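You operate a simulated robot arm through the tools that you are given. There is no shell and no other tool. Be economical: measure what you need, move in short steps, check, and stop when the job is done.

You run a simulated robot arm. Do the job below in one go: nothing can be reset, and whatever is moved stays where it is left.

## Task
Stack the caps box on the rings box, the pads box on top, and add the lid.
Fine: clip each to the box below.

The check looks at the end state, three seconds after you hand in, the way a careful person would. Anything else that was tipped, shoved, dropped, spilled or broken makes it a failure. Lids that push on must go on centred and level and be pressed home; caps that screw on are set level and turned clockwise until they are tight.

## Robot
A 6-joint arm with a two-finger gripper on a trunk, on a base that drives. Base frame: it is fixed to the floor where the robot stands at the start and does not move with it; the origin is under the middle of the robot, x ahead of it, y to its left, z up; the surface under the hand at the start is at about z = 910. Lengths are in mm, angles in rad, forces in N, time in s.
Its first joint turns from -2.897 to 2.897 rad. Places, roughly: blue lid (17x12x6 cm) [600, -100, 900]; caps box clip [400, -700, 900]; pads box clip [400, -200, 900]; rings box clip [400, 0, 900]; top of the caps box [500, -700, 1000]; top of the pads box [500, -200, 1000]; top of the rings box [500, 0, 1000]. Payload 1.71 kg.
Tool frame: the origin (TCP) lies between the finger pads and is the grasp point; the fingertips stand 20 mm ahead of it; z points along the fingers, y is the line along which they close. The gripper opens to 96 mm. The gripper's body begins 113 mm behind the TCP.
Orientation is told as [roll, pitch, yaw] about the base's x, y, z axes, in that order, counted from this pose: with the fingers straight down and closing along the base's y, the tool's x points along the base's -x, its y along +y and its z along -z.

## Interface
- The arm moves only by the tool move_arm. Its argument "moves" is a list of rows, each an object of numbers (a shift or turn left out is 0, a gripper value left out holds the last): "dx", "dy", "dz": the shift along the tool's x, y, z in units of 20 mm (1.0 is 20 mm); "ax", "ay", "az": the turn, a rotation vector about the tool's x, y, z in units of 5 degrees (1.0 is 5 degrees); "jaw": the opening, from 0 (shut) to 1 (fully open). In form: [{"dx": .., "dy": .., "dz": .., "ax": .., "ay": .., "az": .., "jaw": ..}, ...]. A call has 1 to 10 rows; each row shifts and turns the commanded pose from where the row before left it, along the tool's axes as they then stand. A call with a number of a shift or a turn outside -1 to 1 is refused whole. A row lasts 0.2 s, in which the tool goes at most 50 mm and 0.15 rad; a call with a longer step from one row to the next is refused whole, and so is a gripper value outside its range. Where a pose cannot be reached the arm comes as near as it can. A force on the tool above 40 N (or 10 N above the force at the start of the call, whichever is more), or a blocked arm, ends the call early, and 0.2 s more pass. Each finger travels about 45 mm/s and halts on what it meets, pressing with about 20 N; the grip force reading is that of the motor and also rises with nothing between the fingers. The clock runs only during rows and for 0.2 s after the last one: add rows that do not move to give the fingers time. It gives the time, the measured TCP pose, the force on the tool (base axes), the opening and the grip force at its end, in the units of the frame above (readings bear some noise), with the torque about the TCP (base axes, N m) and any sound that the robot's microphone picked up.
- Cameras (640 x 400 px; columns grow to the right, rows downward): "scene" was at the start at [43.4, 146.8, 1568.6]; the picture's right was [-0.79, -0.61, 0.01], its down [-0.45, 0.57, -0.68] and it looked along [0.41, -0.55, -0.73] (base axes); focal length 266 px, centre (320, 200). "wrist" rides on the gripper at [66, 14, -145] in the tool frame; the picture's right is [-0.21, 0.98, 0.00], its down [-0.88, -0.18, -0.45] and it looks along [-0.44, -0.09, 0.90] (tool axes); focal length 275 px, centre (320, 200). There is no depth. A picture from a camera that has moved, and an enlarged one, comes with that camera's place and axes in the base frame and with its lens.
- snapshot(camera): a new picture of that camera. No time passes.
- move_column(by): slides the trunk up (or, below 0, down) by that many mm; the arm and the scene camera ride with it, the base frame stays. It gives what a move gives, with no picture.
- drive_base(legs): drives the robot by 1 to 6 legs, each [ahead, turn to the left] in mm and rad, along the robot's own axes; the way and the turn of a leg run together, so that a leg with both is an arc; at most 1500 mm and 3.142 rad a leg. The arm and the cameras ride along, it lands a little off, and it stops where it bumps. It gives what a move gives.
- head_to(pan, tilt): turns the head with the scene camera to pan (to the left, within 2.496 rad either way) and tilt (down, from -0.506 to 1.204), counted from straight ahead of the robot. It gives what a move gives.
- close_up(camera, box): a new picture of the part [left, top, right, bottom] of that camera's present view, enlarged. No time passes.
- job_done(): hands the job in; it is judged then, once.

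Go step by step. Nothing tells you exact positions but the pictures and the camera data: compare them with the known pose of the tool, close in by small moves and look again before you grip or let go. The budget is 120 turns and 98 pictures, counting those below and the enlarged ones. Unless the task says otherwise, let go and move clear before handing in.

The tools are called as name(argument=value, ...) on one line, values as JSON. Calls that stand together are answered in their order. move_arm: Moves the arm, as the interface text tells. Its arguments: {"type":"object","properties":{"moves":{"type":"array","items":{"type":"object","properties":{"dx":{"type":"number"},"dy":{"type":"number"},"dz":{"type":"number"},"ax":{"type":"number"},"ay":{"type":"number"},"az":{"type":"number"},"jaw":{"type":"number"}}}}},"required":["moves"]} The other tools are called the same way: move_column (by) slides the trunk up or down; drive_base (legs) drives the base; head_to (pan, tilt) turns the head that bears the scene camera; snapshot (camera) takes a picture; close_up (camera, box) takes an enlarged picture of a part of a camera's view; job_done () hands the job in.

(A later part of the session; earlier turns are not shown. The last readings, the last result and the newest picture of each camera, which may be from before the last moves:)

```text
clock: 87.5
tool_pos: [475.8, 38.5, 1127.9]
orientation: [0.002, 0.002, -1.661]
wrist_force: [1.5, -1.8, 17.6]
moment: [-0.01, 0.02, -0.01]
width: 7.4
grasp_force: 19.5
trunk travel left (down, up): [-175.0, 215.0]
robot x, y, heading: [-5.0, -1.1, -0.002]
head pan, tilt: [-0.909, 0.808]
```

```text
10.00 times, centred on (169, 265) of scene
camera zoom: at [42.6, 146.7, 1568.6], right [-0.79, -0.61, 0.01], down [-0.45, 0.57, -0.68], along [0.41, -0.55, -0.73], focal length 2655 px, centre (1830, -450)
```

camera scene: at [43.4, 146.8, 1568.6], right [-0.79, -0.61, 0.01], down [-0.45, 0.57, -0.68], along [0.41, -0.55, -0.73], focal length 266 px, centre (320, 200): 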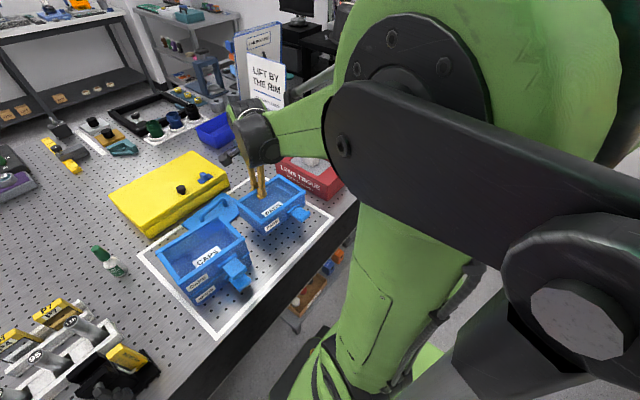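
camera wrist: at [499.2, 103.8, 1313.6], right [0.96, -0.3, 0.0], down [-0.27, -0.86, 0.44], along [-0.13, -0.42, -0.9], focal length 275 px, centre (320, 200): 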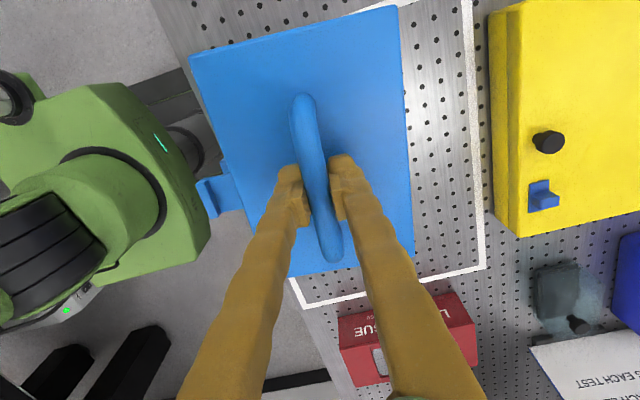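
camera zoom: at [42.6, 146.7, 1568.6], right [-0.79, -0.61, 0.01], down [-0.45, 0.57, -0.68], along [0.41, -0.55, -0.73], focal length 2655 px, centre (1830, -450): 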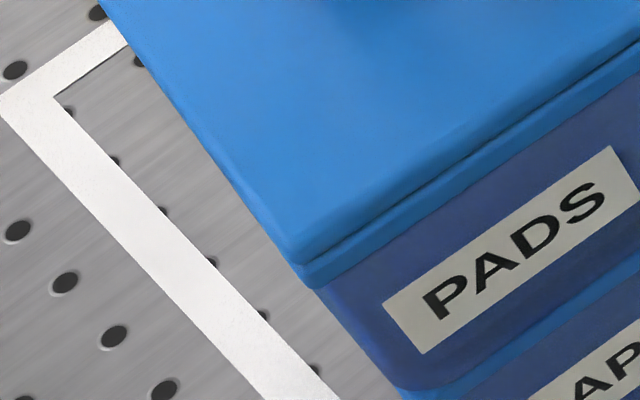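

The lid is flush on the pads rim. I'll let go, then come round to the front to fold up the clips, starting from the top one.

move_arm(moves=[{"jaw": 0.3}, {"jaw": 0.3}, {"jaw": 0.3}, {"dz": -1}, {"dz": -1}, {"dz": -1}, {"dz": -1}, {"jaw": 0, "az": -1}, {"az": -1}, {"az": -1}])

move_arm(moves=[{"az": -1, "dx": 0.3, "dy": -0.9}, {"az": -1, "dx": 0.4, "dy": -0.9}, {"az": -1, "dx": 0.45, "dy": -0.85}, {"az": -1, "dx": 0.5, "dy": -0.8}, {"az": -1, "dx": 0.55, "dy": -0.75}, {"az": -1, "dx": 0.6, "dy": -0.7}, {"az": -1, "dx": 0.7, "dy": -0.6}, {"az": -1, "dx": 0.75, "dy": -0.5}, {"az": -1}, {"az": -1}])

move_arm(moves=[{"az": -1}, {"az": -1}, {"az": -1}, {"az": -1}, {"az": -1}, {"az": -1}, {}])

close_up(camera="scene", box=[125, 185, 253, 285])

```text
clock: 89.7
tool_pos: [476.0, 38.5, 1208.2]
orientation: [-0.001, 0.002, -1.401]
wrist_force: [0.1, 0.8, -0.2]
moment: [0.02, 0.02, 0.01]
width: 0.1
grasp_force: 20.4
trunk travel left (down, up): [-175.0, 215.0]
robot x, y, heading: [-0.3, -0.4, -0.004]
head pan, tilt: [-0.909, 0.808]
```

```text
clock: 91.9
tool_pos: [329.2, 59.1, 1209.1]
orientation: [0.003, 0.002, -0.526]
wrist_force: [-0.2, 0.4, 0.7]
moment: [0.02, 0.02, 0.03]
width: 0.1
grasp_force: 20.3
trunk travel left (down, up): [-175.0, 215.0]
robot x, y, heading: [-4.1, 5.1, 0.003]
head pan, tilt: [-0.909, 0.808]
```

```text
clock: 93.5
tool_pos: [328.3, 58.6, 1208.1]
orientation: [0.002, 0.001, -0.003]
wrist_force: [0.2, -0.8, 0.2]
moment: [-0.01, -0.01, -0.02]
width: 0.0
grasp_force: 20.0
trunk travel left (down, up): [-175.0, 215.0]
robot x, y, heading: [-2.9, -0.3, -0.0]
head pan, tilt: [-0.909, 0.808]
```

```text
4.00 times, centred on (189, 235) of scene
camera zoom: at [43.1, 146.9, 1568.6], right [-0.79, -0.61, 0.01], down [-0.45, 0.57, -0.68], along [0.41, -0.55, -0.73], focal length 1062 px, centre (844, 60)
```

zoom: 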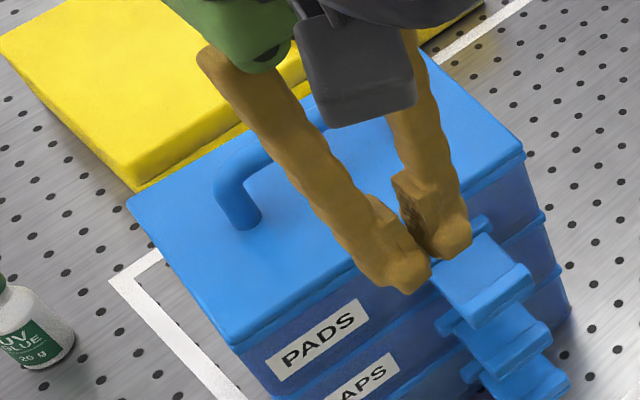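

move_arm(moves=[{"ay": -1}, {"ay": -1}, {"ay": -1}, {"ay": -1}, {"ay": -1}, {"ay": -1}, {"ay": -1}, {"ay": -1}, {"ay": -1}, {"ay": -1}])

move_arm(moves=[{"ay": -1}, {"dx": 1, "dz": 0}, {"dx": 1}, {"dx": 1}, {}])

snapshot(camera="wrist")

```text
clock: 95.7
tool_pos: [357.4, 79.6, 1219.0]
orientation: [0.003, -0.88, -0.011]
wrist_force: [1.4, -0.5, -0.7]
moment: [-0.01, 0.08, -0.01]
width: 0.0
grasp_force: 20.0
out of reach, approached as far as the arm can: row 8, 9, 10
trunk travel left (down, up): [-175.0, 215.0]
robot x, y, heading: [-1.8, 0.1, -0.001]
head pan, tilt: [-0.909, 0.808]
```

```text
clock: 96.9
tool_pos: [359.7, 104.0, 1171.1]
orientation: [0.003, -0.965, -0.012]
wrist_force: [-0.7, -0.2, -0.3]
moment: [-0.01, -0.02, -0.01]
width: 0.1
grasp_force: 19.7
out of reach, approached as far as the arm can: row 1, 2, 3, 4
trunk travel left (down, up): [-175.0, 215.0]
robot x, y, heading: [1.3, 0.9, -0.002]
head pan, tilt: [-0.909, 0.808]
```

```text
21 pictures are left
camera wrist: at [204.7, 119.9, 1200.7], right [0.12, 0.98, 0.17], down [0.13, -0.19, 0.97], along [0.98, -0.1, -0.15], focal length 275 px, centre (320, 200)
```

wrist: 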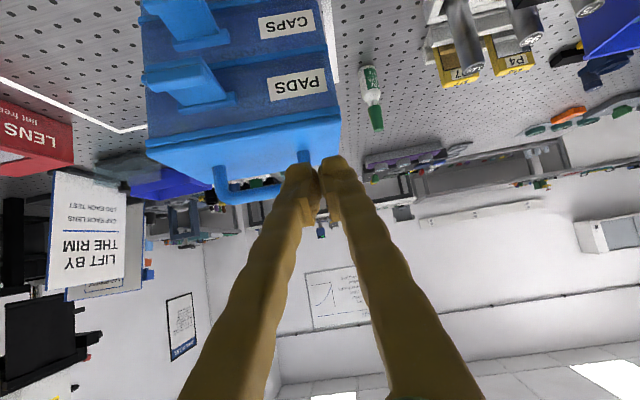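

The arm is cramped this close to its trunk, so I'll back the base off by 250 mm to work on the clips.

drive_base(legs=[[-250, 0]])

```text
clock: 99.2
tool_pos: [115.0, 105.7, 1171.8]
orientation: [0.004, -0.964, -0.008]
wrist_force: [-1.1, 0.4, -0.2]
moment: [0.03, -0.04, 0.0]
width: 0.0
grasp_force: 19.7
trunk travel left (down, up): [-175.0, 215.0]
robot x, y, heading: [-247.0, 1.3, 0.005]
head pan, tilt: [-0.909, 0.808]
```

move_arm(moves=[{"ay": -1}, {"dz": 1, "dy": -0.5}, {"dz": 1, "dy": -0.5}, {"dz": 1, "dy": -0.5}, {"dz": 1, "dy": -0.5}, {"dz": 1, "dy": -0.5}, {"dz": 1, "dy": -0.5}, {"dz": 1, "dy": -0.5}, {"dz": 1, "dy": -0.5}, {}])

snapshot(camera="wrist")

```text
clock: 101.4
tool_pos: [274.9, 26.3, 1081.8]
orientation: [0.002, -1.035, -0.008]
wrist_force: [-0.2, 0.6, -0.8]
moment: [0.03, 0.04, 0.0]
width: 0.1
grasp_force: 19.9
trunk travel left (down, up): [-175.0, 215.0]
robot x, y, heading: [-244.7, 0.7, -0.001]
head pan, tilt: [-0.909, 0.808]
```

```text
20 pictures are left
camera wrist: at [118.5, 40.3, 1099.9], right [0.11, 0.98, 0.18], down [0.07, -0.19, 0.98], along [0.99, -0.1, -0.09], focal length 275 px, centre (320, 200)
```

wrist: 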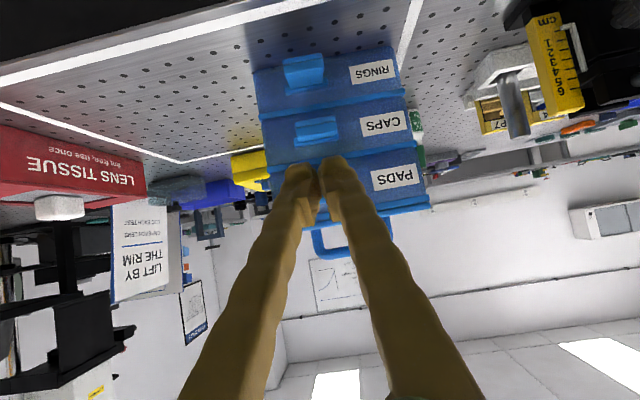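

close_up(camera="wrist", box=[250, 45, 430, 215])

```text
2.35 times, centred on (340, 130) of wrist
camera zoom: at [118.5, 40.3, 1099.9], right [0.11, 0.98, 0.18], down [0.07, -0.19, 0.98], along [0.99, -0.1, -0.09], focal length 648 px, centre (273, 365)
```

zoom: 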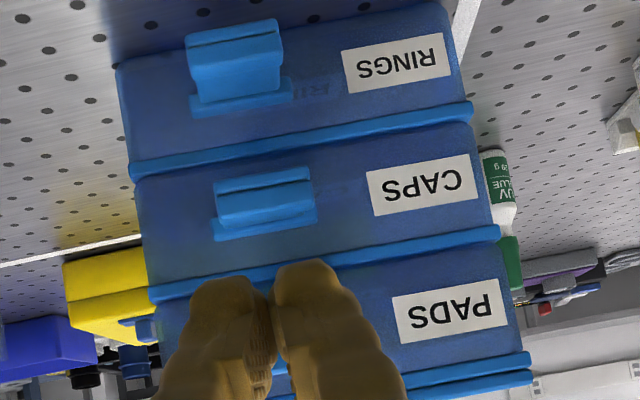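

move_arm(moves=[{"dx": 0.29, "dz": 0.75, "dy": -0.05}, {"dx": 0.29, "dz": 0.75, "dy": -0.05}, {"dx": 0.29, "dz": 0.76}, {"dx": -0.4, "dz": 0.57}, {"dx": -0.4, "dz": 0.57}, {"dx": -0.4, "dz": 0.58}, {"dx": -0.4, "dz": 0.58}, {}])

head_to(pan=-0.15, tilt=0.65)

snapshot(camera="scene")

```text
clock: 103.2
tool_pos: [358.7, 22.5, 1048.7]
orientation: [0.004, -1.035, -0.006]
wrist_force: [0.0, 0.2, 0.1]
moment: [0.02, 0.0, 0.01]
width: 0.1
grasp_force: 20.1
trunk travel left (down, up): [-175.0, 215.0]
robot x, y, heading: [-246.2, 0.0, 0.002]
head pan, tilt: [-0.909, 0.808]
```

```text
clock: 104.3
tool_pos: [357.5, 23.4, 1049.7]
orientation: [0.004, -1.034, -0.008]
wrist_force: [-0.6, 0.4, -0.7]
moment: [-0.03, -0.01, 0.03]
width: 0.0
grasp_force: 20.0
trunk travel left (down, up): [-175.0, 215.0]
robot x, y, heading: [-246.2, 1.4, -0.001]
head pan, tilt: [-0.15, 0.649]
```

```text
18 pictures are left
camera scene: at [-166.6, 197.1, 1581.2], right [-0.15, -0.99, 0.0], down [-0.61, 0.09, -0.79], along [0.78, -0.12, -0.62], focal length 266 px, centre (320, 200)
```

scene: 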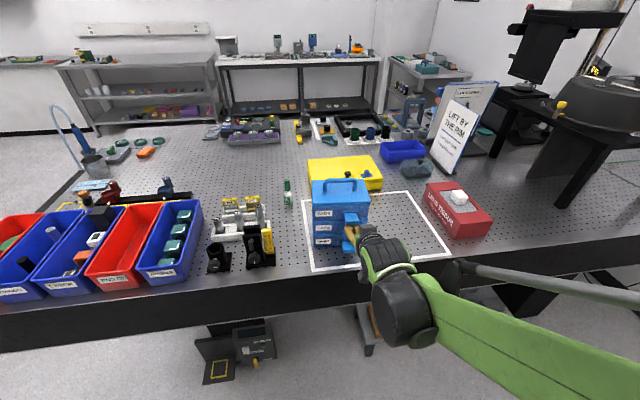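

close_up(camera="scene", box=[300, 170, 396, 260])

```text
4.44 times, centred on (348, 215) of scene
camera zoom: at [-166.6, 197.1, 1581.2], right [-0.15, -0.99, 0.0], down [-0.61, 0.09, -0.79], along [0.78, -0.12, -0.62], focal length 1180 px, centre (196, 133)
```

zoom: 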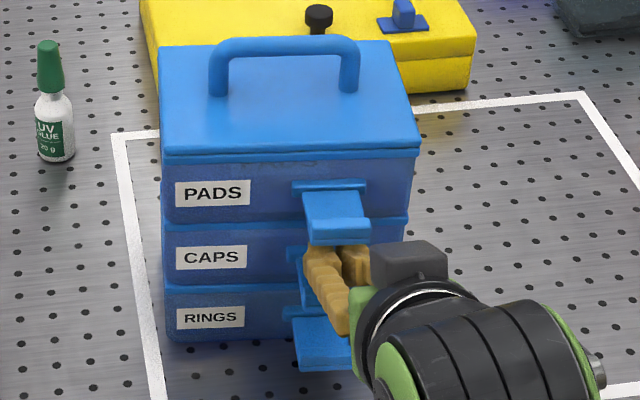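

move_arm(moves=[{"dx": -0.39, "dz": -0.13}, {"dx": -0.39, "dz": -0.13}, {"dx": -0.39, "dz": -0.17}, {"dx": -0.39, "dz": -0.18}, {"dx": -0.35, "dz": -0.03}, {"dx": -0.36, "dz": -0.04}, {}])

close_up(camera="scene", box=[300, 170, 396, 260])

```text
clock: 105.9
tool_pos: [369.9, 23.0, 1094.3]
orientation: [0.004, -1.035, -0.006]
wrist_force: [0.2, -0.5, -1.3]
moment: [0.01, 0.02, 0.04]
width: 0.0
grasp_force: 19.7
trunk travel left (down, up): [-175.0, 215.0]
robot x, y, heading: [-243.8, -2.0, 0.004]
head pan, tilt: [-0.15, 0.649]
```

```text
4.44 times, centred on (348, 215) of scene
camera zoom: at [-166.5, 197.2, 1581.2], right [-0.15, -0.99, 0.0], down [-0.61, 0.09, -0.79], along [0.78, -0.12, -0.62], focal length 1180 px, centre (196, 133)
```

zoom: 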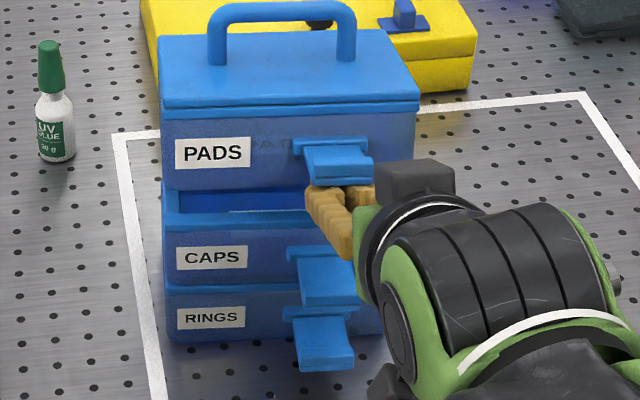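

The clip is stiff and the pads box front lifted instead of the clip folding. I'll lower it straight back the same way and check nothing shifted.

move_arm(moves=[{"dx": 0.36, "dz": 0.04}, {"dx": 0.35, "dz": 0.03}, {"dx": 0.39, "dz": 0.18}, {"dx": 0.39, "dz": 0.17}, {"dx": 0.39, "dz": 0.13}, {"dx": 0.39, "dz": 0.13}, {}])

close_up(camera="scene", box=[310, 172, 374, 252])

```text
clock: 107.5
tool_pos: [358.4, 22.1, 1046.9]
orientation: [0.002, -1.036, -0.007]
wrist_force: [-0.6, 0.1, -0.5]
moment: [-0.02, 0.02, 0.01]
width: 0.0
grasp_force: 19.4
trunk travel left (down, up): [-175.0, 215.0]
robot x, y, heading: [-248.0, 0.9, 0.004]
head pan, tilt: [-0.15, 0.649]
```

```text
5.00 times, centred on (342, 212) of scene
camera zoom: at [-166.5, 197.2, 1581.3], right [-0.15, -0.99, 0.0], down [-0.61, 0.09, -0.79], along [0.78, -0.12, -0.62], focal length 1327 px, centre (210, 140)
```

zoom: 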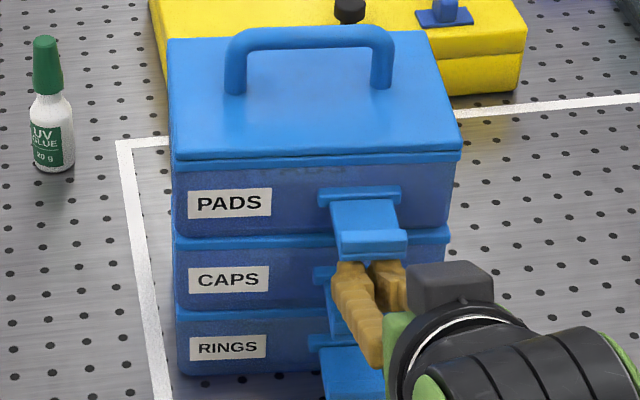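

Everything settled back as before. I'll back off and turn the hand to pinch the clip across its thickness, so I can swing it round its hinge instead of pushing it up.

move_arm(moves=[{"dz": -1}, {"dz": -1}, {"dz": -1}, {"dz": -1}, {"ay": -1}, {"ay": -1}, {"ay": -1}, {"ay": -1}, {"ay": -1}, {"ay": -1}])

move_arm(moves=[{"ay": -0.13, "az": 1, "jaw": 0.45}, {"az": 1}, {"az": 1}, {"az": 1}, {"az": 1}, {"az": 1}, {"az": 1}, {"az": 1}, {"az": 1}, {"az": 1}])

move_arm(moves=[{"az": 1}, {"az": 1}, {"az": 1}, {"az": 1}, {"az": 1}, {"az": 1}, {"az": 1}, {"az": 1}, {}])

```text
clock: 109.7
tool_pos: [290.0, 21.0, 1086.6]
orientation: [0.785, -1.545, -0.786]
wrist_force: [-1.4, 0.2, 0.2]
moment: [0.04, 0.03, -0.01]
width: 0.1
grasp_force: 20.3
trunk travel left (down, up): [-175.0, 215.0]
robot x, y, heading: [-244.9, 1.3, 0.002]
head pan, tilt: [-0.15, 0.649]
```

```text
clock: 111.9
tool_pos: [288.8, 23.0, 1088.2]
orientation: [1.566, -0.695, -1.574]
wrist_force: [-0.4, -0.3, -0.1]
moment: [-0.01, -0.02, -0.02]
width: 43.2
grasp_force: 0.2
trunk travel left (down, up): [-175.0, 215.0]
robot x, y, heading: [-245.7, 2.5, 0.004]
head pan, tilt: [-0.15, 0.649]
```

```text
clock: 113.9
tool_pos: [289.6, 19.2, 1088.9]
orientation: [1.553, -0.049, -1.571]
wrist_force: [-0.2, 0.4, -0.1]
moment: [0.01, -0.01, -0.02]
width: 43.1
grasp_force: 0.0
trunk travel left (down, up): [-175.0, 215.0]
robot x, y, heading: [-246.1, 0.6, 0.004]
head pan, tilt: [-0.15, 0.649]
```

move_arm(moves=[{"az": 0.56, "dy": -0.8, "dx": 0.25}, {}])

snapshot(camera="wrist")

```text
clock: 114.5
tool_pos: [289.4, 20.2, 1071.4]
orientation: [1.548, 0.006, -1.567]
wrist_force: [-0.4, -0.9, -0.1]
moment: [0.01, 0.0, -0.05]
width: 43.2
grasp_force: 0.1
out of reach, approached as far as the arm can: row 1
trunk travel left (down, up): [-175.0, 215.0]
robot x, y, heading: [-244.1, 2.4, 0.001]
head pan, tilt: [-0.15, 0.649]
```

```text
14 pictures are left
camera wrist: at [147.0, 85.4, 1090.3], right [0.02, -0.21, 0.98], down [-0.45, -0.88, -0.18], along [0.89, -0.43, -0.12], focal length 275 px, centre (320, 200)
```

wrist: 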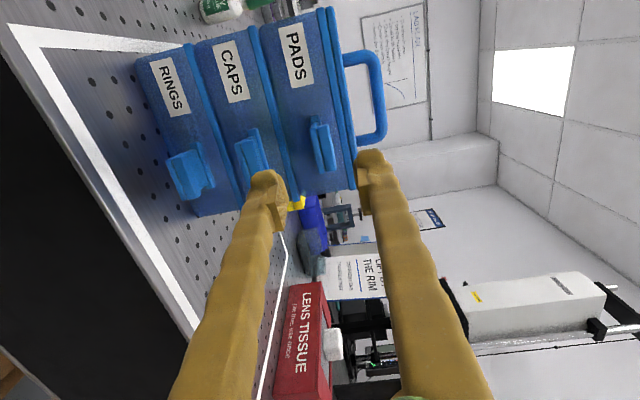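

move_arm(moves=[{"dz": 0.92, "dx": 0.05, "dy": 0.03}, {"dz": 0.92, "dx": 0.05, "dy": 0.03}, {"dz": 0.92, "dx": 0.05, "dy": 0.03}, {"dz": 0.92, "dx": 0.05, "dy": 0.03}, {}])

close_up(camera="wrist", box=[220, 90, 420, 240])

```text
clock: 115.7
tool_pos: [365.0, 14.0, 1074.9]
orientation: [1.553, 0.006, -1.57]
wrist_force: [-0.2, -0.5, 0.1]
moment: [0.0, -0.01, 0.01]
width: 43.3
grasp_force: 0.1
out of reach, approached as far as the arm can: row 1, 2
trunk travel left (down, up): [-175.0, 215.0]
robot x, y, heading: [-247.3, 3.8, -0.001]
head pan, tilt: [-0.15, 0.649]
```

```text
2.67 times, centred on (320, 165) of wrist
camera zoom: at [221.6, 79.6, 1092.7], right [0.02, -0.21, 0.98], down [-0.45, -0.88, -0.18], along [0.89, -0.43, -0.11], focal length 734 px, centre (320, 293)
```

zoom: 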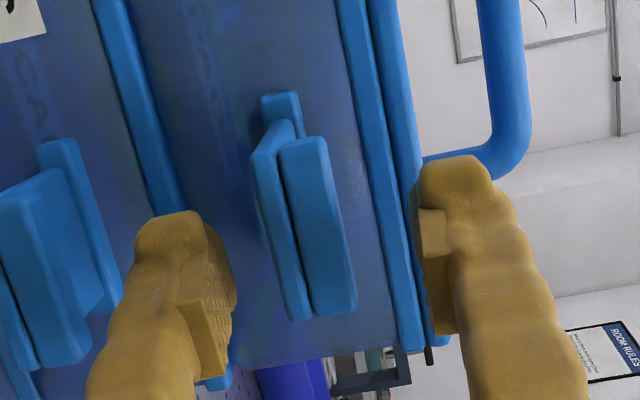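

move_arm(moves=[{"dx": 0.5, "dy": -0.16}, {}, {"jaw": 0.25}, {"jaw": 0.1}, {"jaw": 0}, {"jaw": 0}, {"jaw": 0}])

close_up(camera="wrist", box=[220, 90, 420, 240])

```text
clock: 117.3
tool_pos: [365.2, 21.9, 1072.9]
orientation: [1.549, 0.001, -1.57]
wrist_force: [0.4, 0.8, -0.1]
moment: [0.02, 0.09, -0.02]
width: 13.0
grasp_force: 19.8
out of reach, approached as far as the arm can: row 1
trunk travel left (down, up): [-175.0, 215.0]
robot x, y, heading: [-248.4, 1.2, 0.009]
head pan, tilt: [-0.15, 0.649]
```

```text
2.67 times, centred on (320, 165) of wrist
camera zoom: at [221.6, 87.0, 1090.2], right [0.02, -0.21, 0.98], down [-0.45, -0.88, -0.18], along [0.89, -0.43, -0.11], focal length 734 px, centre (320, 293)
```

zoom: 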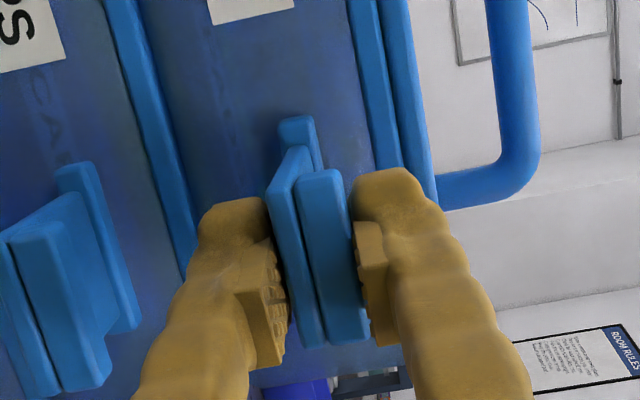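

move_arm(moves=[{"dy": 0.235, "dz": 0.034, "ax": 1}, {"dy": 0.235, "dz": 0.034, "ax": 1}, {"dy": 0.235, "dz": 0.034, "ax": 1}, {"dy": 0.235, "dz": 0.034, "ax": 1}, {}])

close_up(camera="scene", box=[310, 172, 374, 252])

```text
clock: 118.5
tool_pos: [370.0, 23.4, 1090.7]
orientation: [1.219, 0.051, -1.574]
wrist_force: [0.2, 1.5, 0.7]
moment: [-0.18, -0.17, 0.13]
width: 13.0
grasp_force: 20.2
trunk travel left (down, up): [-175.0, 215.0]
robot x, y, heading: [-244.7, 0.4, -0.0]
head pan, tilt: [-0.15, 0.649]
```

```text
5.00 times, centred on (342, 212) of scene
camera zoom: at [-166.6, 197.3, 1581.2], right [-0.15, -0.99, 0.0], down [-0.61, 0.09, -0.79], along [0.78, -0.12, -0.62], focal length 1327 px, centre (210, 140)
```

zoom: 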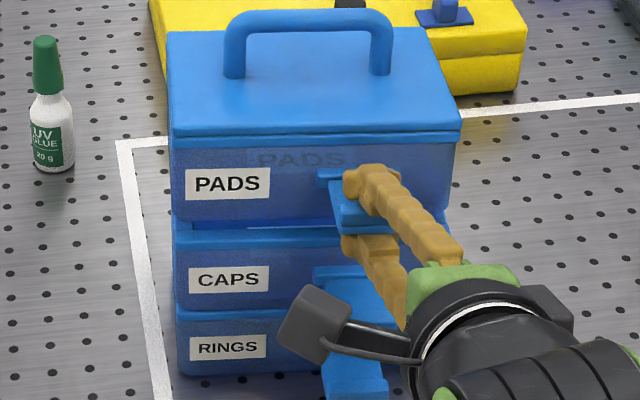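

Pads is tipping again, so the clip doesn't swing upward. I'll set it back level and test whether it swings downward, toward the box below.

move_arm(moves=[{"ax": -1, "dy": -0.235, "dz": -0.03}, {"ax": -1, "dy": -0.235, "dz": -0.03}, {"ax": -1, "dy": -0.235, "dz": -0.03}, {"ax": -1, "dy": -0.235, "dz": -0.03}, {}])

move_arm(moves=[{"ax": -1, "dy": -0.235, "dz": 0.02}, {"ax": -1, "dy": -0.235, "dz": 0.02}, {"ax": -1, "dy": -0.235, "dz": 0.02}, {}])

close_up(camera="scene", box=[310, 172, 374, 252])

```text
clock: 119.7
tool_pos: [363.2, 17.0, 1074.1]
orientation: [1.547, 0.048, -1.57]
wrist_force: [-0.8, 0.1, -2.2]
moment: [-0.16, 0.08, 0.06]
width: 12.4
grasp_force: 20.0
trunk travel left (down, up): [-175.0, 215.0]
robot x, y, heading: [-246.1, 1.2, -0.001]
head pan, tilt: [-0.15, 0.649]
```

```text
clock: 120.7
tool_pos: [363.3, 18.0, 1074.5]
orientation: [1.546, 0.052, -1.573]
wrist_force: [-0.8, 0.3, -1.6]
moment: [-0.17, 0.07, -0.03]
width: 12.4
grasp_force: 19.6
out of reach, approached as far as the arm can: row 1, 2, 3
trunk travel left (down, up): [-175.0, 215.0]
robot x, y, heading: [-247.3, -1.2, 0.006]
head pan, tilt: [-0.15, 0.649]
```

```text
5.00 times, centred on (342, 212) of scene
camera zoom: at [-166.4, 197.2, 1581.2], right [-0.15, -0.99, 0.0], down [-0.61, 0.09, -0.79], along [0.78, -0.12, -0.62], focal length 1327 px, centre (210, 140)
```

zoom: 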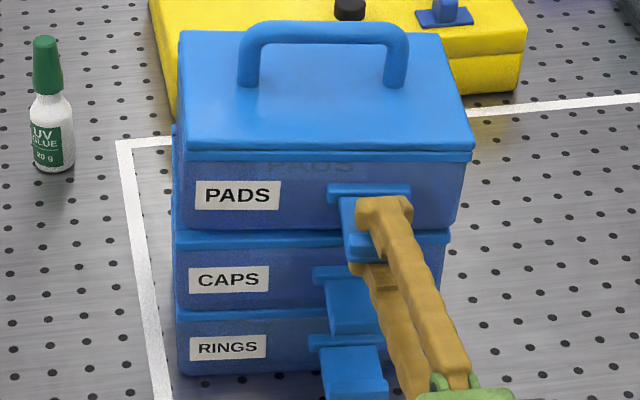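

move_arm(moves=[{"jaw": 0.35}, {"jaw": 0.35}, {"jaw": 0.35}, {"dz": -1}, {"dz": -1}, {"dz": -1}, {"dz": -1, "ax": 1}, {"ax": 1}, {"ax": 1}, {"ax": 1}])

move_arm(moves=[{"ax": 1}, {"ax": 1}, {"ax": 1}, {"ax": 1}, {"ax": 1}, {"ax": 1}, {"ax": 1}, {"ax": 1}, {"ax": 1}, {"ax": 1, "jaw": 0}])

move_arm(moves=[{"ax": 1}, {"ax": 1}, {"ax": 1}, {"ax": 1}, {"ax": 1}, {"ax": 1}, {"ax": 1}, {}])

```text
clock: 122.9
tool_pos: [289.3, 19.4, 1075.9]
orientation: [1.202, 0.05, -1.573]
wrist_force: [0.0, -0.5, 0.4]
moment: [-0.02, 0.02, 0.02]
width: 33.8
grasp_force: 0.0
out of reach, approached as far as the arm can: row 7
trunk travel left (down, up): [-175.0, 215.0]
robot x, y, heading: [-249.2, -4.3, -0.002]
head pan, tilt: [-0.15, 0.649]
```

```text
clock: 125.1
tool_pos: [290.5, 19.9, 1077.9]
orientation: [0.331, 0.052, -1.574]
wrist_force: [-0.7, -0.5, 0.3]
moment: [0.04, -0.02, -0.01]
width: 0.2
grasp_force: 2.0
trunk travel left (down, up): [-175.0, 215.0]
robot x, y, heading: [-244.9, -1.7, 0.0]
head pan, tilt: [-0.15, 0.649]
```

```text
clock: 126.9
tool_pos: [289.9, 19.3, 1078.0]
orientation: [-0.283, 0.051, -1.574]
wrist_force: [-0.6, 0.3, 0.0]
moment: [-0.01, 0.03, -0.02]
width: 0.2
grasp_force: 20.2
trunk travel left (down, up): [-175.0, 215.0]
robot x, y, heading: [-246.9, 0.9, 0.003]
head pan, tilt: [-0.15, 0.649]
```

move_arm(moves=[{"ax": -1, "dz": -1}, {"ax": -1, "dz": -1}, {"ax": -1, "dz": -0.5}, {"ax": -0.24, "ay": -0.58}, {"dy": 0.9}, {"dy": 0.9}, {"dy": 0.9}, {"dy": 0.9}, {"dy": 0.4}, {}])

snapshot(camera="wrist")

```text
clock: 129.1
tool_pos: [380.8, 15.6, 1125.6]
orientation: [0.003, 0.002, -1.574]
wrist_force: [-0.6, 0.5, -0.1]
moment: [-0.01, -0.03, 0.02]
width: 0.1
grasp_force: 20.0
trunk travel left (down, up): [-175.0, 215.0]
robot x, y, heading: [-247.2, -0.5, 0.004]
head pan, tilt: [-0.15, 0.649]
```

```text
9 pictures are left
camera wrist: at [396.8, 81.5, 1271.0], right [0.98, -0.21, 0.0], down [-0.19, -0.88, 0.44], along [-0.09, -0.44, -0.9], focal length 275 px, centre (320, 200)
```

wrist: 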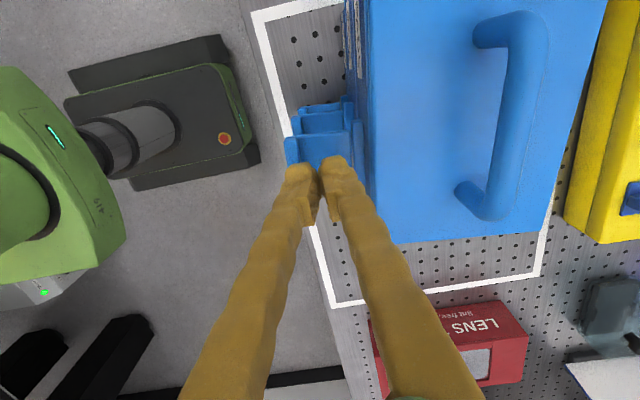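

move_arm(moves=[{"dy": -0.34, "dx": 0.12}, {"dz": 0.6}, {"dz": 0.5}, {"dz": 0.2}, {}])

move_arm(moves=[{"dz": 0.15}, {"dz": 0.15}, {}])

move_arm(moves=[{"dz": 0.15}, {"dz": 0.15}, {}])

```text
clock: 130.3
tool_pos: [374.1, 17.5, 1101.6]
orientation: [0.003, 0.001, -1.575]
wrist_force: [0.0, 0.1, 0.9]
moment: [-0.03, 0.02, -0.03]
width: 0.0
grasp_force: 19.9
trunk travel left (down, up): [-175.0, 215.0]
robot x, y, heading: [-245.8, -1.9, 0.002]
head pan, tilt: [-0.15, 0.649]
```

```text
clock: 131.1
tool_pos: [375.1, 19.6, 1095.0]
orientation: [0.002, 0.0, -1.574]
wrist_force: [1.1, -1.5, 0.3]
moment: [0.0, 0.0, -0.02]
width: 0.1
grasp_force: 19.9
trunk travel left (down, up): [-175.0, 215.0]
robot x, y, heading: [-247.9, -0.6, 0.003]
head pan, tilt: [-0.15, 0.649]
```

```text
clock: 131.9
tool_pos: [373.2, 17.8, 1088.1]
orientation: [0.001, 0.0, -1.574]
wrist_force: [-0.1, 0.4, 0.5]
moment: [-0.02, -0.03, 0.02]
width: 0.0
grasp_force: 20.0
trunk travel left (down, up): [-175.0, 215.0]
robot x, y, heading: [-245.5, 1.7, 0.003]
head pan, tilt: [-0.15, 0.649]
```

close_up(camera="scene", box=[310, 172, 374, 252])

```text
5.00 times, centred on (342, 212) of scene
camera zoom: at [-166.4, 197.2, 1581.3], right [-0.15, -0.99, 0.0], down [-0.61, 0.09, -0.79], along [0.78, -0.12, -0.62], focal length 1327 px, centre (210, 140)
```

zoom: 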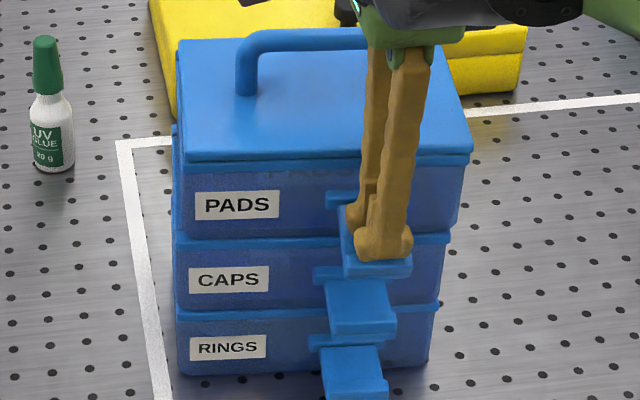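

The clip swings down easily, so each clip goes onto the box below. First I must push the pads box (with lid) back about 6 mm to the left, where it got dragged.

move_arm(moves=[{"dz": -1}, {"dz": -1}, {"dz": -1}, {"dz": -1}, {"dz": -1}, {"dx": -0.98, "dy": 0.9}, {"dx": -0.98, "dy": 0.9}, {"dx": -0.98, "dy": 0.9}, {"dx": -0.98, "dy": 0.9}, {"dx": -0.98, "dy": 0.9}])

move_arm(moves=[{"dx": -1, "dy": 0.9}, {"dz": 1}, {"dz": 1}, {"dz": 1}, {"dz": 1}, {"dz": 0.4}, {}])

```text
clock: 134.1
tool_pos: [462.6, -80.5, 1189.4]
orientation: [0.003, -0.001, -1.574]
wrist_force: [-0.3, -0.1, -0.2]
moment: [-0.04, -0.04, 0.0]
width: 0.2
grasp_force: 20.3
trunk travel left (down, up): [-175.0, 215.0]
robot x, y, heading: [-242.5, -0.5, 0.003]
head pan, tilt: [-0.15, 0.649]
```

```text
clock: 135.7
tool_pos: [481.2, -98.6, 1100.5]
orientation: [0.001, 0.001, -1.572]
wrist_force: [0.2, 0.0, -0.7]
moment: [-0.05, -0.01, 0.01]
width: 0.0
grasp_force: 20.1
trunk travel left (down, up): [-175.0, 215.0]
robot x, y, heading: [-247.0, -3.1, 0.002]
head pan, tilt: [-0.15, 0.649]
```

move_arm(moves=[{"dx": 0.8}, {"dx": 0.7}, {"dx": 0.1}, {"dx": 0.1}, {"dx": 0.1}, {"dx": 0.1}, {"dx": 0.1}, {}])

close_up(camera="scene", box=[310, 172, 374, 252])

```text
clock: 137.5
tool_pos: [482.5, -59.6, 1100.2]
orientation: [0.002, 0.0, -1.576]
wrist_force: [0.5, -0.2, 0.1]
moment: [-0.02, 0.0, 0.0]
width: 0.0
grasp_force: 20.0
trunk travel left (down, up): [-175.0, 215.0]
robot x, y, heading: [-248.0, 0.9, 0.004]
head pan, tilt: [-0.15, 0.649]
```

```text
5.00 times, centred on (342, 212) of scene
camera zoom: at [-166.2, 197.1, 1581.3], right [-0.15, -0.99, 0.0], down [-0.61, 0.09, -0.79], along [0.78, -0.12, -0.62], focal length 1327 px, centre (210, 140)
```

zoom: 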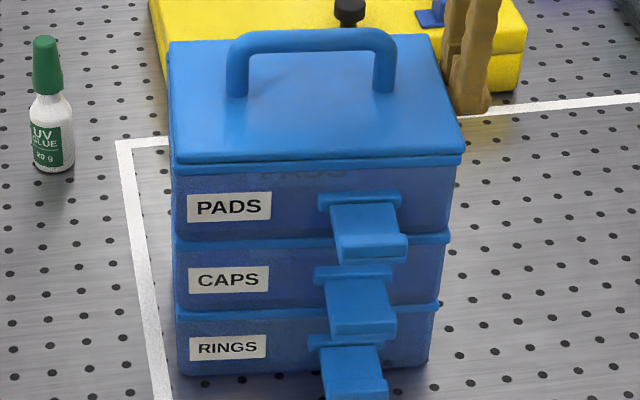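

move_arm(moves=[{"dx": -1}, {"dz": -1}, {"dz": -1}, {"dz": -1}, {"dz": -1}, {"dz": -0.5}, {"dx": 1, "dy": -0.85}, {"dx": 1, "dy": -0.85}, {"dx": 1, "dy": -0.85}, {"dx": 1, "dy": -0.85}])

move_arm(moves=[{"dx": 1, "dy": -0.85}, {"dx": 1, "dy": -0.85}, {"dz": 1}, {"dz": 1}, {"dz": 1}, {"dz": 1}, {"dz": 0.3}, {}])

```text
clock: 139.7
tool_pos: [414.5, 1.7, 1189.4]
orientation: [0.001, 0.0, -1.574]
wrist_force: [0.6, -0.4, -0.1]
moment: [0.03, 0.06, -0.01]
width: 0.3
grasp_force: 20.3
trunk travel left (down, up): [-175.0, 215.0]
robot x, y, heading: [-246.5, 0.7, 0.01]
head pan, tilt: [-0.15, 0.649]
```

```text
clock: 141.5
tool_pos: [380.3, 40.6, 1104.4]
orientation: [0.002, 0.0, -1.574]
wrist_force: [-0.2, 0.0, 0.0]
moment: [-0.04, 0.01, 0.0]
width: 0.0
grasp_force: 20.1
trunk travel left (down, up): [-175.0, 215.0]
robot x, y, heading: [-245.5, 2.1, 0.002]
head pan, tilt: [-0.15, 0.649]
```

move_arm(moves=[{"dy": 0.8}, {"dy": 0.3}, {"dy": 0.1}, {"dy": 0.1}, {"dy": 0.1}, {"dy": 0.1}, {}, {}])

close_up(camera="scene", box=[310, 172, 374, 252])

```text
clock: 143.3
tool_pos: [410.0, 41.7, 1104.2]
orientation: [0.001, -0.001, -1.574]
wrist_force: [-1.8, -0.3, -0.9]
moment: [-0.01, 0.01, 0.01]
width: 0.0
grasp_force: 20.1
trunk travel left (down, up): [-175.0, 215.0]
robot x, y, heading: [-246.2, -3.9, 0.002]
head pan, tilt: [-0.15, 0.649]
```

```text
5.00 times, centred on (342, 212) of scene
camera zoom: at [-166.4, 197.2, 1581.3], right [-0.15, -0.99, 0.0], down [-0.61, 0.09, -0.79], along [0.78, -0.12, -0.62], focal length 1327 px, centre (210, 140)
```

zoom: 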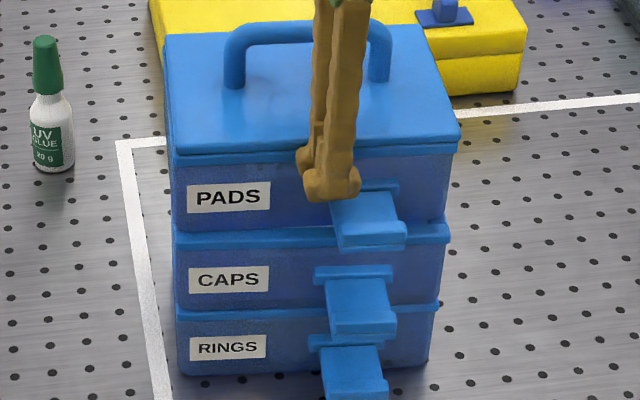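

I overshot by about 8 mm; I'll nudge it back from the far side, in smaller steps.

move_arm(moves=[{"dy": -0.8}, {"dz": -1}, {"dz": -1}, {"dz": -1}, {"dz": -1}, {"dz": -0.5}, {"dy": 1}, {"dy": 1}, {"dy": 1}, {"dy": 1}])

move_arm(moves=[{"dy": 1, "dx": -0.05}, {"dy": 1, "dx": -0.05}, {"dy": 1, "dx": -0.05}, {"dy": 1, "dx": -0.05}, {"dy": 1, "dx": -0.05}, {"dz": 1}, {"dz": 1}, {"dz": 1}, {"dz": 1}, {"dz": 0.5}])

move_arm(moves=[{"dy": -0.3}, {"dy": -0.2}, {"dy": -0.1}, {"dy": -0.1}, {}])

```text
clock: 145.5
tool_pos: [474.2, 41.2, 1195.5]
orientation: [0.002, 0.001, -1.574]
wrist_force: [0.2, 0.2, -0.9]
moment: [-0.02, 0.02, -0.02]
width: 0.0
grasp_force: 20.0
trunk travel left (down, up): [-175.0, 215.0]
robot x, y, heading: [-246.9, -1.8, 0.004]
head pan, tilt: [-0.15, 0.649]
```

```text
clock: 147.7
tool_pos: [573.8, 35.4, 1104.9]
orientation: [0.003, 0.002, -1.574]
wrist_force: [-0.1, -0.8, 0.2]
moment: [-0.03, -0.01, 0.03]
width: 0.0
grasp_force: 20.1
trunk travel left (down, up): [-175.0, 215.0]
robot x, y, heading: [-247.0, 0.1, 0.0]
head pan, tilt: [-0.15, 0.649]
```

```text
clock: 148.9
tool_pos: [559.2, 36.1, 1104.6]
orientation: [0.002, 0.001, -1.572]
wrist_force: [-0.3, 0.0, -0.1]
moment: [-0.06, 0.01, 0.01]
width: 0.2
grasp_force: 20.0
trunk travel left (down, up): [-175.0, 215.0]
robot x, y, heading: [-248.0, -0.7, 0.003]
head pan, tilt: [-0.15, 0.649]
```

move_arm(moves=[{"dy": -0.1}, {"dy": -0.05}, {}])

close_up(camera="scene", box=[310, 172, 374, 252])

```text
clock: 149.7
tool_pos: [558.2, 35.5, 1103.2]
orientation: [0.003, -0.002, -1.573]
wrist_force: [0.8, -0.6, 0.0]
moment: [-0.05, 0.0, 0.01]
width: 0.0
grasp_force: 19.6
trunk travel left (down, up): [-175.0, 215.0]
robot x, y, heading: [-246.3, 2.1, 0.004]
head pan, tilt: [-0.15, 0.649]
```

```text
5.00 times, centred on (342, 212) of scene
camera zoom: at [-166.1, 197.2, 1581.2], right [-0.15, -0.99, 0.0], down [-0.61, 0.09, -0.79], along [0.78, -0.12, -0.62], focal length 1327 px, centre (210, 140)
```

zoom: 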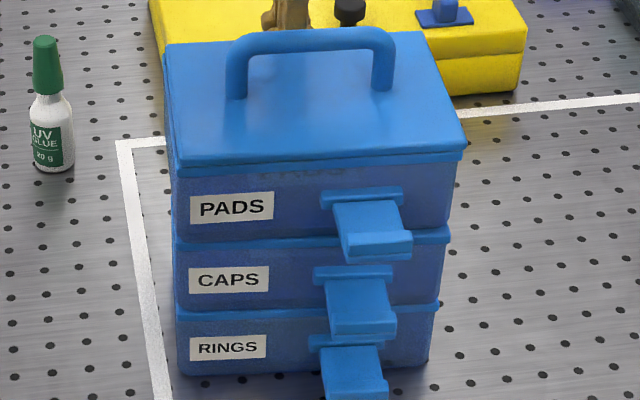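

move_arm(moves=[{"dy": 0.7}, {"dz": -1}, {"dz": -1}, {"dz": -1}, {"dz": -1}, {"dz": -0.5}, {"dy": -1, "dx": 0.35}, {"dy": -1, "dx": 0.35}, {"dy": -1, "dx": 0.35}, {"dy": -1, "dx": 0.35}])

move_arm(moves=[{"dy": -1, "dx": 0.35}, {"dy": -1, "dx": 0.35}, {"dy": -1, "dx": 0.35}, {"dy": -1, "dx": 0.35}, {"dy": -1, "dx": 0.35}, {"dy": -0.4, "dx": 0.35}, {"dz": 1}, {"dz": 1}, {"dz": 1}, {"dz": 1}])

move_arm(moves=[{"dz": 0.5}, {}])

```text
clock: 151.9
tool_pos: [491.3, 64.6, 1192.6]
orientation: [0.0, 0.0, -1.574]
wrist_force: [-0.6, 0.7, 0.4]
moment: [-0.01, 0.01, -0.03]
width: 0.0
grasp_force: 20.1
trunk travel left (down, up): [-175.0, 215.0]
robot x, y, heading: [-250.0, 0.9, 0.005]
head pan, tilt: [-0.15, 0.649]
```

```text
clock: 154.1
tool_pos: [383.7, 105.7, 1114.2]
orientation: [0.002, 0.001, -1.572]
wrist_force: [-0.5, -0.6, -0.6]
moment: [-0.03, -0.02, -0.02]
width: 0.0
grasp_force: 20.2
trunk travel left (down, up): [-175.0, 215.0]
robot x, y, heading: [-247.5, -3.0, -0.0]
head pan, tilt: [-0.15, 0.649]
```

```text
clock: 154.7
tool_pos: [383.4, 106.0, 1103.8]
orientation: [0.003, 0.001, -1.574]
wrist_force: [0.4, 0.1, 0.4]
moment: [0.0, -0.02, -0.02]
width: 0.3
grasp_force: 19.9
trunk travel left (down, up): [-175.0, 215.0]
robot x, y, heading: [-250.3, -0.3, 0.003]
head pan, tilt: [-0.15, 0.649]
```

move_arm(moves=[{"dy": 0.6}, {"dy": 0.3}, {"dy": 0.1}, {"dy": 0.1}, {"dy": 0.1}, {"dy": 0.05}, {}])

close_up(camera="scene", box=[310, 172, 374, 252])

```text
clock: 156.3
tool_pos: [407.6, 105.4, 1103.4]
orientation: [0.001, -0.001, -1.573]
wrist_force: [-1.1, -0.3, 0.6]
moment: [0.0, 0.0, 0.04]
width: 0.0
grasp_force: 20.3
trunk travel left (down, up): [-175.0, 215.0]
robot x, y, heading: [-245.9, 0.0, 0.002]
head pan, tilt: [-0.15, 0.649]
```

```text
5.00 times, centred on (342, 212) of scene
camera zoom: at [-166.4, 197.2, 1581.3], right [-0.15, -0.99, 0.0], down [-0.61, 0.09, -0.79], along [0.78, -0.12, -0.62], focal length 1327 px, centre (210, 140)
```

zoom: 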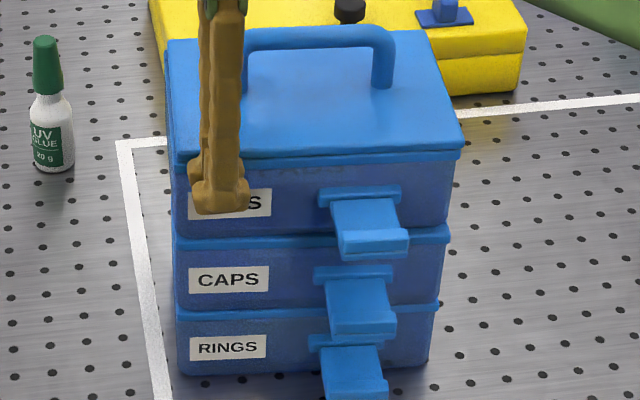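

move_arm(moves=[{"dy": -0.84}, {"dy": -0.84, "dx": -0.5}, {"dx": -0.9}, {"dx": -0.9}, {"dx": -0.9}, {"dx": -0.9}, {}])

move_arm(moves=[{"dz": 0.5}, {"dz": 0.4}, {"dz": 0.3}, {"dz": 0.3}, {"dz": 0.3}, {"dz": 0.2}, {}])

```text
clock: 157.9
tool_pos: [375.3, 23.9, 1105.6]
orientation: [0.003, -0.001, -1.574]
wrist_force: [0.1, -0.3, -0.2]
moment: [0.03, 0.03, -0.01]
width: 0.0
grasp_force: 20.1
trunk travel left (down, up): [-175.0, 215.0]
robot x, y, heading: [-243.3, -2.1, 0.002]
head pan, tilt: [-0.15, 0.649]
```

```text
clock: 159.5
tool_pos: [374.9, 23.9, 1063.3]
orientation: [0.002, -0.001, -1.572]
wrist_force: [0.1, -0.1, -0.4]
moment: [0.03, 0.03, -0.05]
width: 0.0
grasp_force: 20.0
trunk travel left (down, up): [-175.0, 215.0]
robot x, y, heading: [-248.2, 2.6, 0.001]
head pan, tilt: [-0.15, 0.649]
```

move_arm(moves=[{"dy": 0.3}, {"dy": 0.3}, {"dy": 0.3}, {"dy": 0.1, "dz": 0.2}, {"dy": 0.1, "dz": 0.2}, {"dy": 0.1}, {}])

move_arm(moves=[{"dy": 0.1}, {"dy": 0.1}, {}])

```text
clock: 161.1
tool_pos: [398.9, 22.9, 1057.3]
orientation: [0.003, -0.001, -1.572]
wrist_force: [-1.8, -0.3, 0.3]
moment: [-0.04, -0.04, -0.03]
width: 0.0
grasp_force: 20.0
trunk travel left (down, up): [-175.0, 215.0]
robot x, y, heading: [-243.0, 0.2, 0.006]
head pan, tilt: [-0.15, 0.649]
```

```text
clock: 161.9
tool_pos: [402.7, 23.1, 1056.4]
orientation: [0.001, 0.0, -1.575]
wrist_force: [-1.5, -0.3, -0.4]
moment: [-0.03, -0.01, -0.01]
width: 0.0
grasp_force: 19.9
trunk travel left (down, up): [-175.0, 215.0]
robot x, y, heading: [-244.1, -0.0, 0.003]
head pan, tilt: [-0.15, 0.649]
```

close_up(camera="scene", box=[310, 172, 374, 252])

```text
5.00 times, centred on (342, 212) of scene
camera zoom: at [-166.4, 197.2, 1581.2], right [-0.15, -0.99, 0.0], down [-0.61, 0.09, -0.79], along [0.78, -0.12, -0.62], focal length 1327 px, centre (210, 140)
```

zoom: 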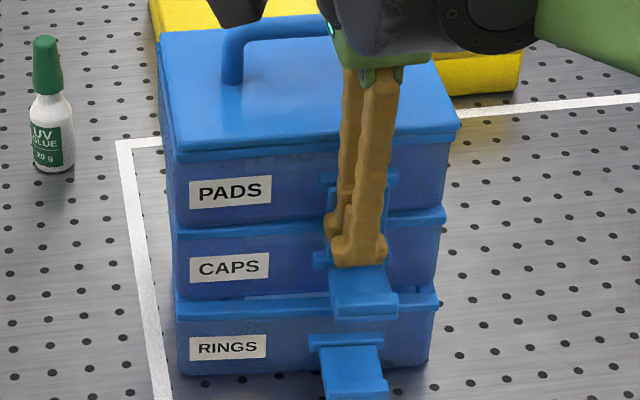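

The push slid caps and pads together about 12 mm back over rings. I'll bring them back from the far side using the contact position I know to be aligned, then clip the lower one first while pressing down so friction holds the stack.

move_arm(moves=[{"dy": -0.8}, {"dz": -1}, {"dz": -1}, {"dz": -1}, {"dz": -1}, {"dz": -1}, {"dz": -1}, {"dz": -0.7}, {"dy": 1}, {"dy": 1}])

move_arm(moves=[{"dy": 1}, {"dy": 1}, {"dy": 1}, {"dy": 1}, {"dy": 1}, {"dy": 1, "dx": -0.4}, {"dy": 1, "dx": -0.4}, {"dy": 1, "dx": -0.5}, {"dy": 0.4, "ax": 0.8, "dx": -0.5}, {"ax": 0.8, "dx": -0.4}])

```text
clock: 164.1
tool_pos: [427.1, 24.2, 1188.5]
orientation: [0.002, 0.0, -1.574]
wrist_force: [-0.3, 0.4, -0.9]
moment: [0.01, 0.0, -0.01]
width: 0.0
grasp_force: 20.1
trunk travel left (down, up): [-175.0, 215.0]
robot x, y, heading: [-244.3, -2.1, 0.003]
head pan, tilt: [-0.15, 0.649]
```

```text
clock: 166.3
tool_pos: [593.1, -20.9, 1191.0]
orientation: [-0.136, -0.001, -1.574]
wrist_force: [-1.0, -0.3, 0.5]
moment: [-0.04, -0.01, 0.01]
width: 0.1
grasp_force: 19.5
trunk travel left (down, up): [-175.0, 215.0]
robot x, y, heading: [-248.2, -1.0, -0.001]
head pan, tilt: [-0.15, 0.649]
```

move_arm(moves=[{"dz": 0.93, "dy": 0.128}, {"dz": 0.93, "dy": 0.128}, {"dz": 0.93, "dy": 0.128}, {"dz": 0.93, "dy": 0.128}, {"dz": 0.93, "dy": 0.128}, {"dz": 0.93, "dy": 0.128}, {"dz": 0.93, "dy": 0.128}, {"dz": 0.93, "dy": 0.128}, {}])

```text
clock: 168.3
tool_pos: [594.7, -20.6, 1039.6]
orientation: [-0.138, 0.0, -1.575]
wrist_force: [-0.4, -0.3, -0.5]
moment: [0.0, 0.03, 0.01]
width: 0.1
grasp_force: 19.6
trunk travel left (down, up): [-175.0, 215.0]
robot x, y, heading: [-243.0, -1.5, -0.003]
head pan, tilt: [-0.15, 0.649]
```

move_arm(moves=[{"dy": -0.83, "dz": 0.114}, {"dy": -0.15, "dz": 0.02}, {"dy": -0.15, "dz": 0.02}, {"dy": -0.15, "dz": 0.02}, {"dy": -0.15, "dz": 0.02}, {"dy": -0.15, "dz": 0.02}, {"dy": -0.15, "dz": 0.02}, {"dy": -0.15, "dz": 0.02}, {"dy": -0.1, "dz": 0.015}, {}])

move_arm(moves=[{"dy": -0.06, "dz": 0.01}, {}])

```text
clock: 170.5
tool_pos: [553.9, -20.8, 1040.3]
orientation: [-0.138, 0.0, -1.573]
wrist_force: [0.8, 0.1, 0.5]
moment: [0.03, 0.0, 0.0]
width: 0.0
grasp_force: 19.9
trunk travel left (down, up): [-175.0, 215.0]
robot x, y, heading: [-244.7, 1.5, 0.002]
head pan, tilt: [-0.15, 0.649]
```

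```text
clock: 171.1
tool_pos: [552.8, -19.4, 1039.5]
orientation: [-0.138, 0.0, -1.573]
wrist_force: [2.3, -1.3, -0.5]
moment: [-0.02, -0.02, 0.04]
width: 0.0
grasp_force: 20.1
trunk travel left (down, up): [-175.0, 215.0]
robot x, y, heading: [-249.6, -0.7, 0.001]
head pan, tilt: [-0.15, 0.649]
```

move_arm(moves=[{"dy": 0.93, "dz": -0.127}, {"dy": 0.93, "dz": -0.127}, {"dx": 0.92}, {"dx": 0.92}, {"dx": 0.92}, {"dx": 0.92}, {"dx": 0.92}, {"dx": 0.92}, {}])

move_arm(moves=[{"dy": -0.45, "dz": 0.06}, {"dy": -0.15, "dz": 0.02}, {"dy": -0.15, "dz": 0.02}, {"dy": -0.15, "dz": 0.02}, {"dy": -0.15, "dz": 0.02}, {"dy": -0.15, "dz": 0.02}, {"dy": -0.1, "dz": 0.015}, {}])

```text
clock: 173.1
tool_pos: [590.1, 90.6, 1041.6]
orientation: [-0.138, -0.002, -1.574]
wrist_force: [-0.4, 0.3, -0.3]
moment: [-0.04, -0.05, 0.02]
width: 0.0
grasp_force: 19.9
trunk travel left (down, up): [-175.0, 215.0]
robot x, y, heading: [-242.3, -3.5, 0.002]
head pan, tilt: [-0.15, 0.649]
```

```text
clock: 174.9
tool_pos: [564.0, 89.3, 1040.7]
orientation: [-0.136, -0.001, -1.574]
wrist_force: [2.1, -0.7, 0.4]
moment: [0.0, 0.0, 0.01]
width: 0.0
grasp_force: 19.8
trunk travel left (down, up): [-175.0, 215.0]
robot x, y, heading: [-245.3, 3.1, 0.002]
head pan, tilt: [-0.15, 0.649]
```

move_arm(moves=[{"dy": 0.9, "dz": -0.123}, {"dx": -0.92}, {"dx": -0.92}, {"dx": -0.92}, {"dx": -0.92}, {"dx": -0.92}, {"dx": -0.92}, {"dy": -0.6, "dz": 0.082}, {"dy": -0.3, "dz": 0.041}, {"dy": -0.2, "dz": 0.027}])

move_arm(moves=[{"dy": -0.15, "dz": 0.02}, {"dy": -0.15, "dz": 0.02}, {"dy": -0.06, "dz": 0.01}, {}])

```text
clock: 177.1
tool_pos: [560.0, -17.7, 1040.7]
orientation: [-0.137, -0.001, -1.573]
wrist_force: [0.5, -0.3, 0.6]
moment: [-0.02, -0.01, 0.0]
width: 0.0
grasp_force: 20.2
trunk travel left (down, up): [-175.0, 215.0]
robot x, y, heading: [-244.3, -1.4, -0.002]
head pan, tilt: [-0.15, 0.649]
```

```text
clock: 178.1
tool_pos: [553.7, -20.9, 1040.9]
orientation: [-0.138, 0.0, -1.575]
wrist_force: [0.5, -0.2, 0.2]
moment: [-0.01, 0.0, 0.01]
width: 0.0
grasp_force: 19.9
trunk travel left (down, up): [-175.0, 215.0]
robot x, y, heading: [-246.1, -0.3, -0.0]
head pan, tilt: [-0.15, 0.649]
```

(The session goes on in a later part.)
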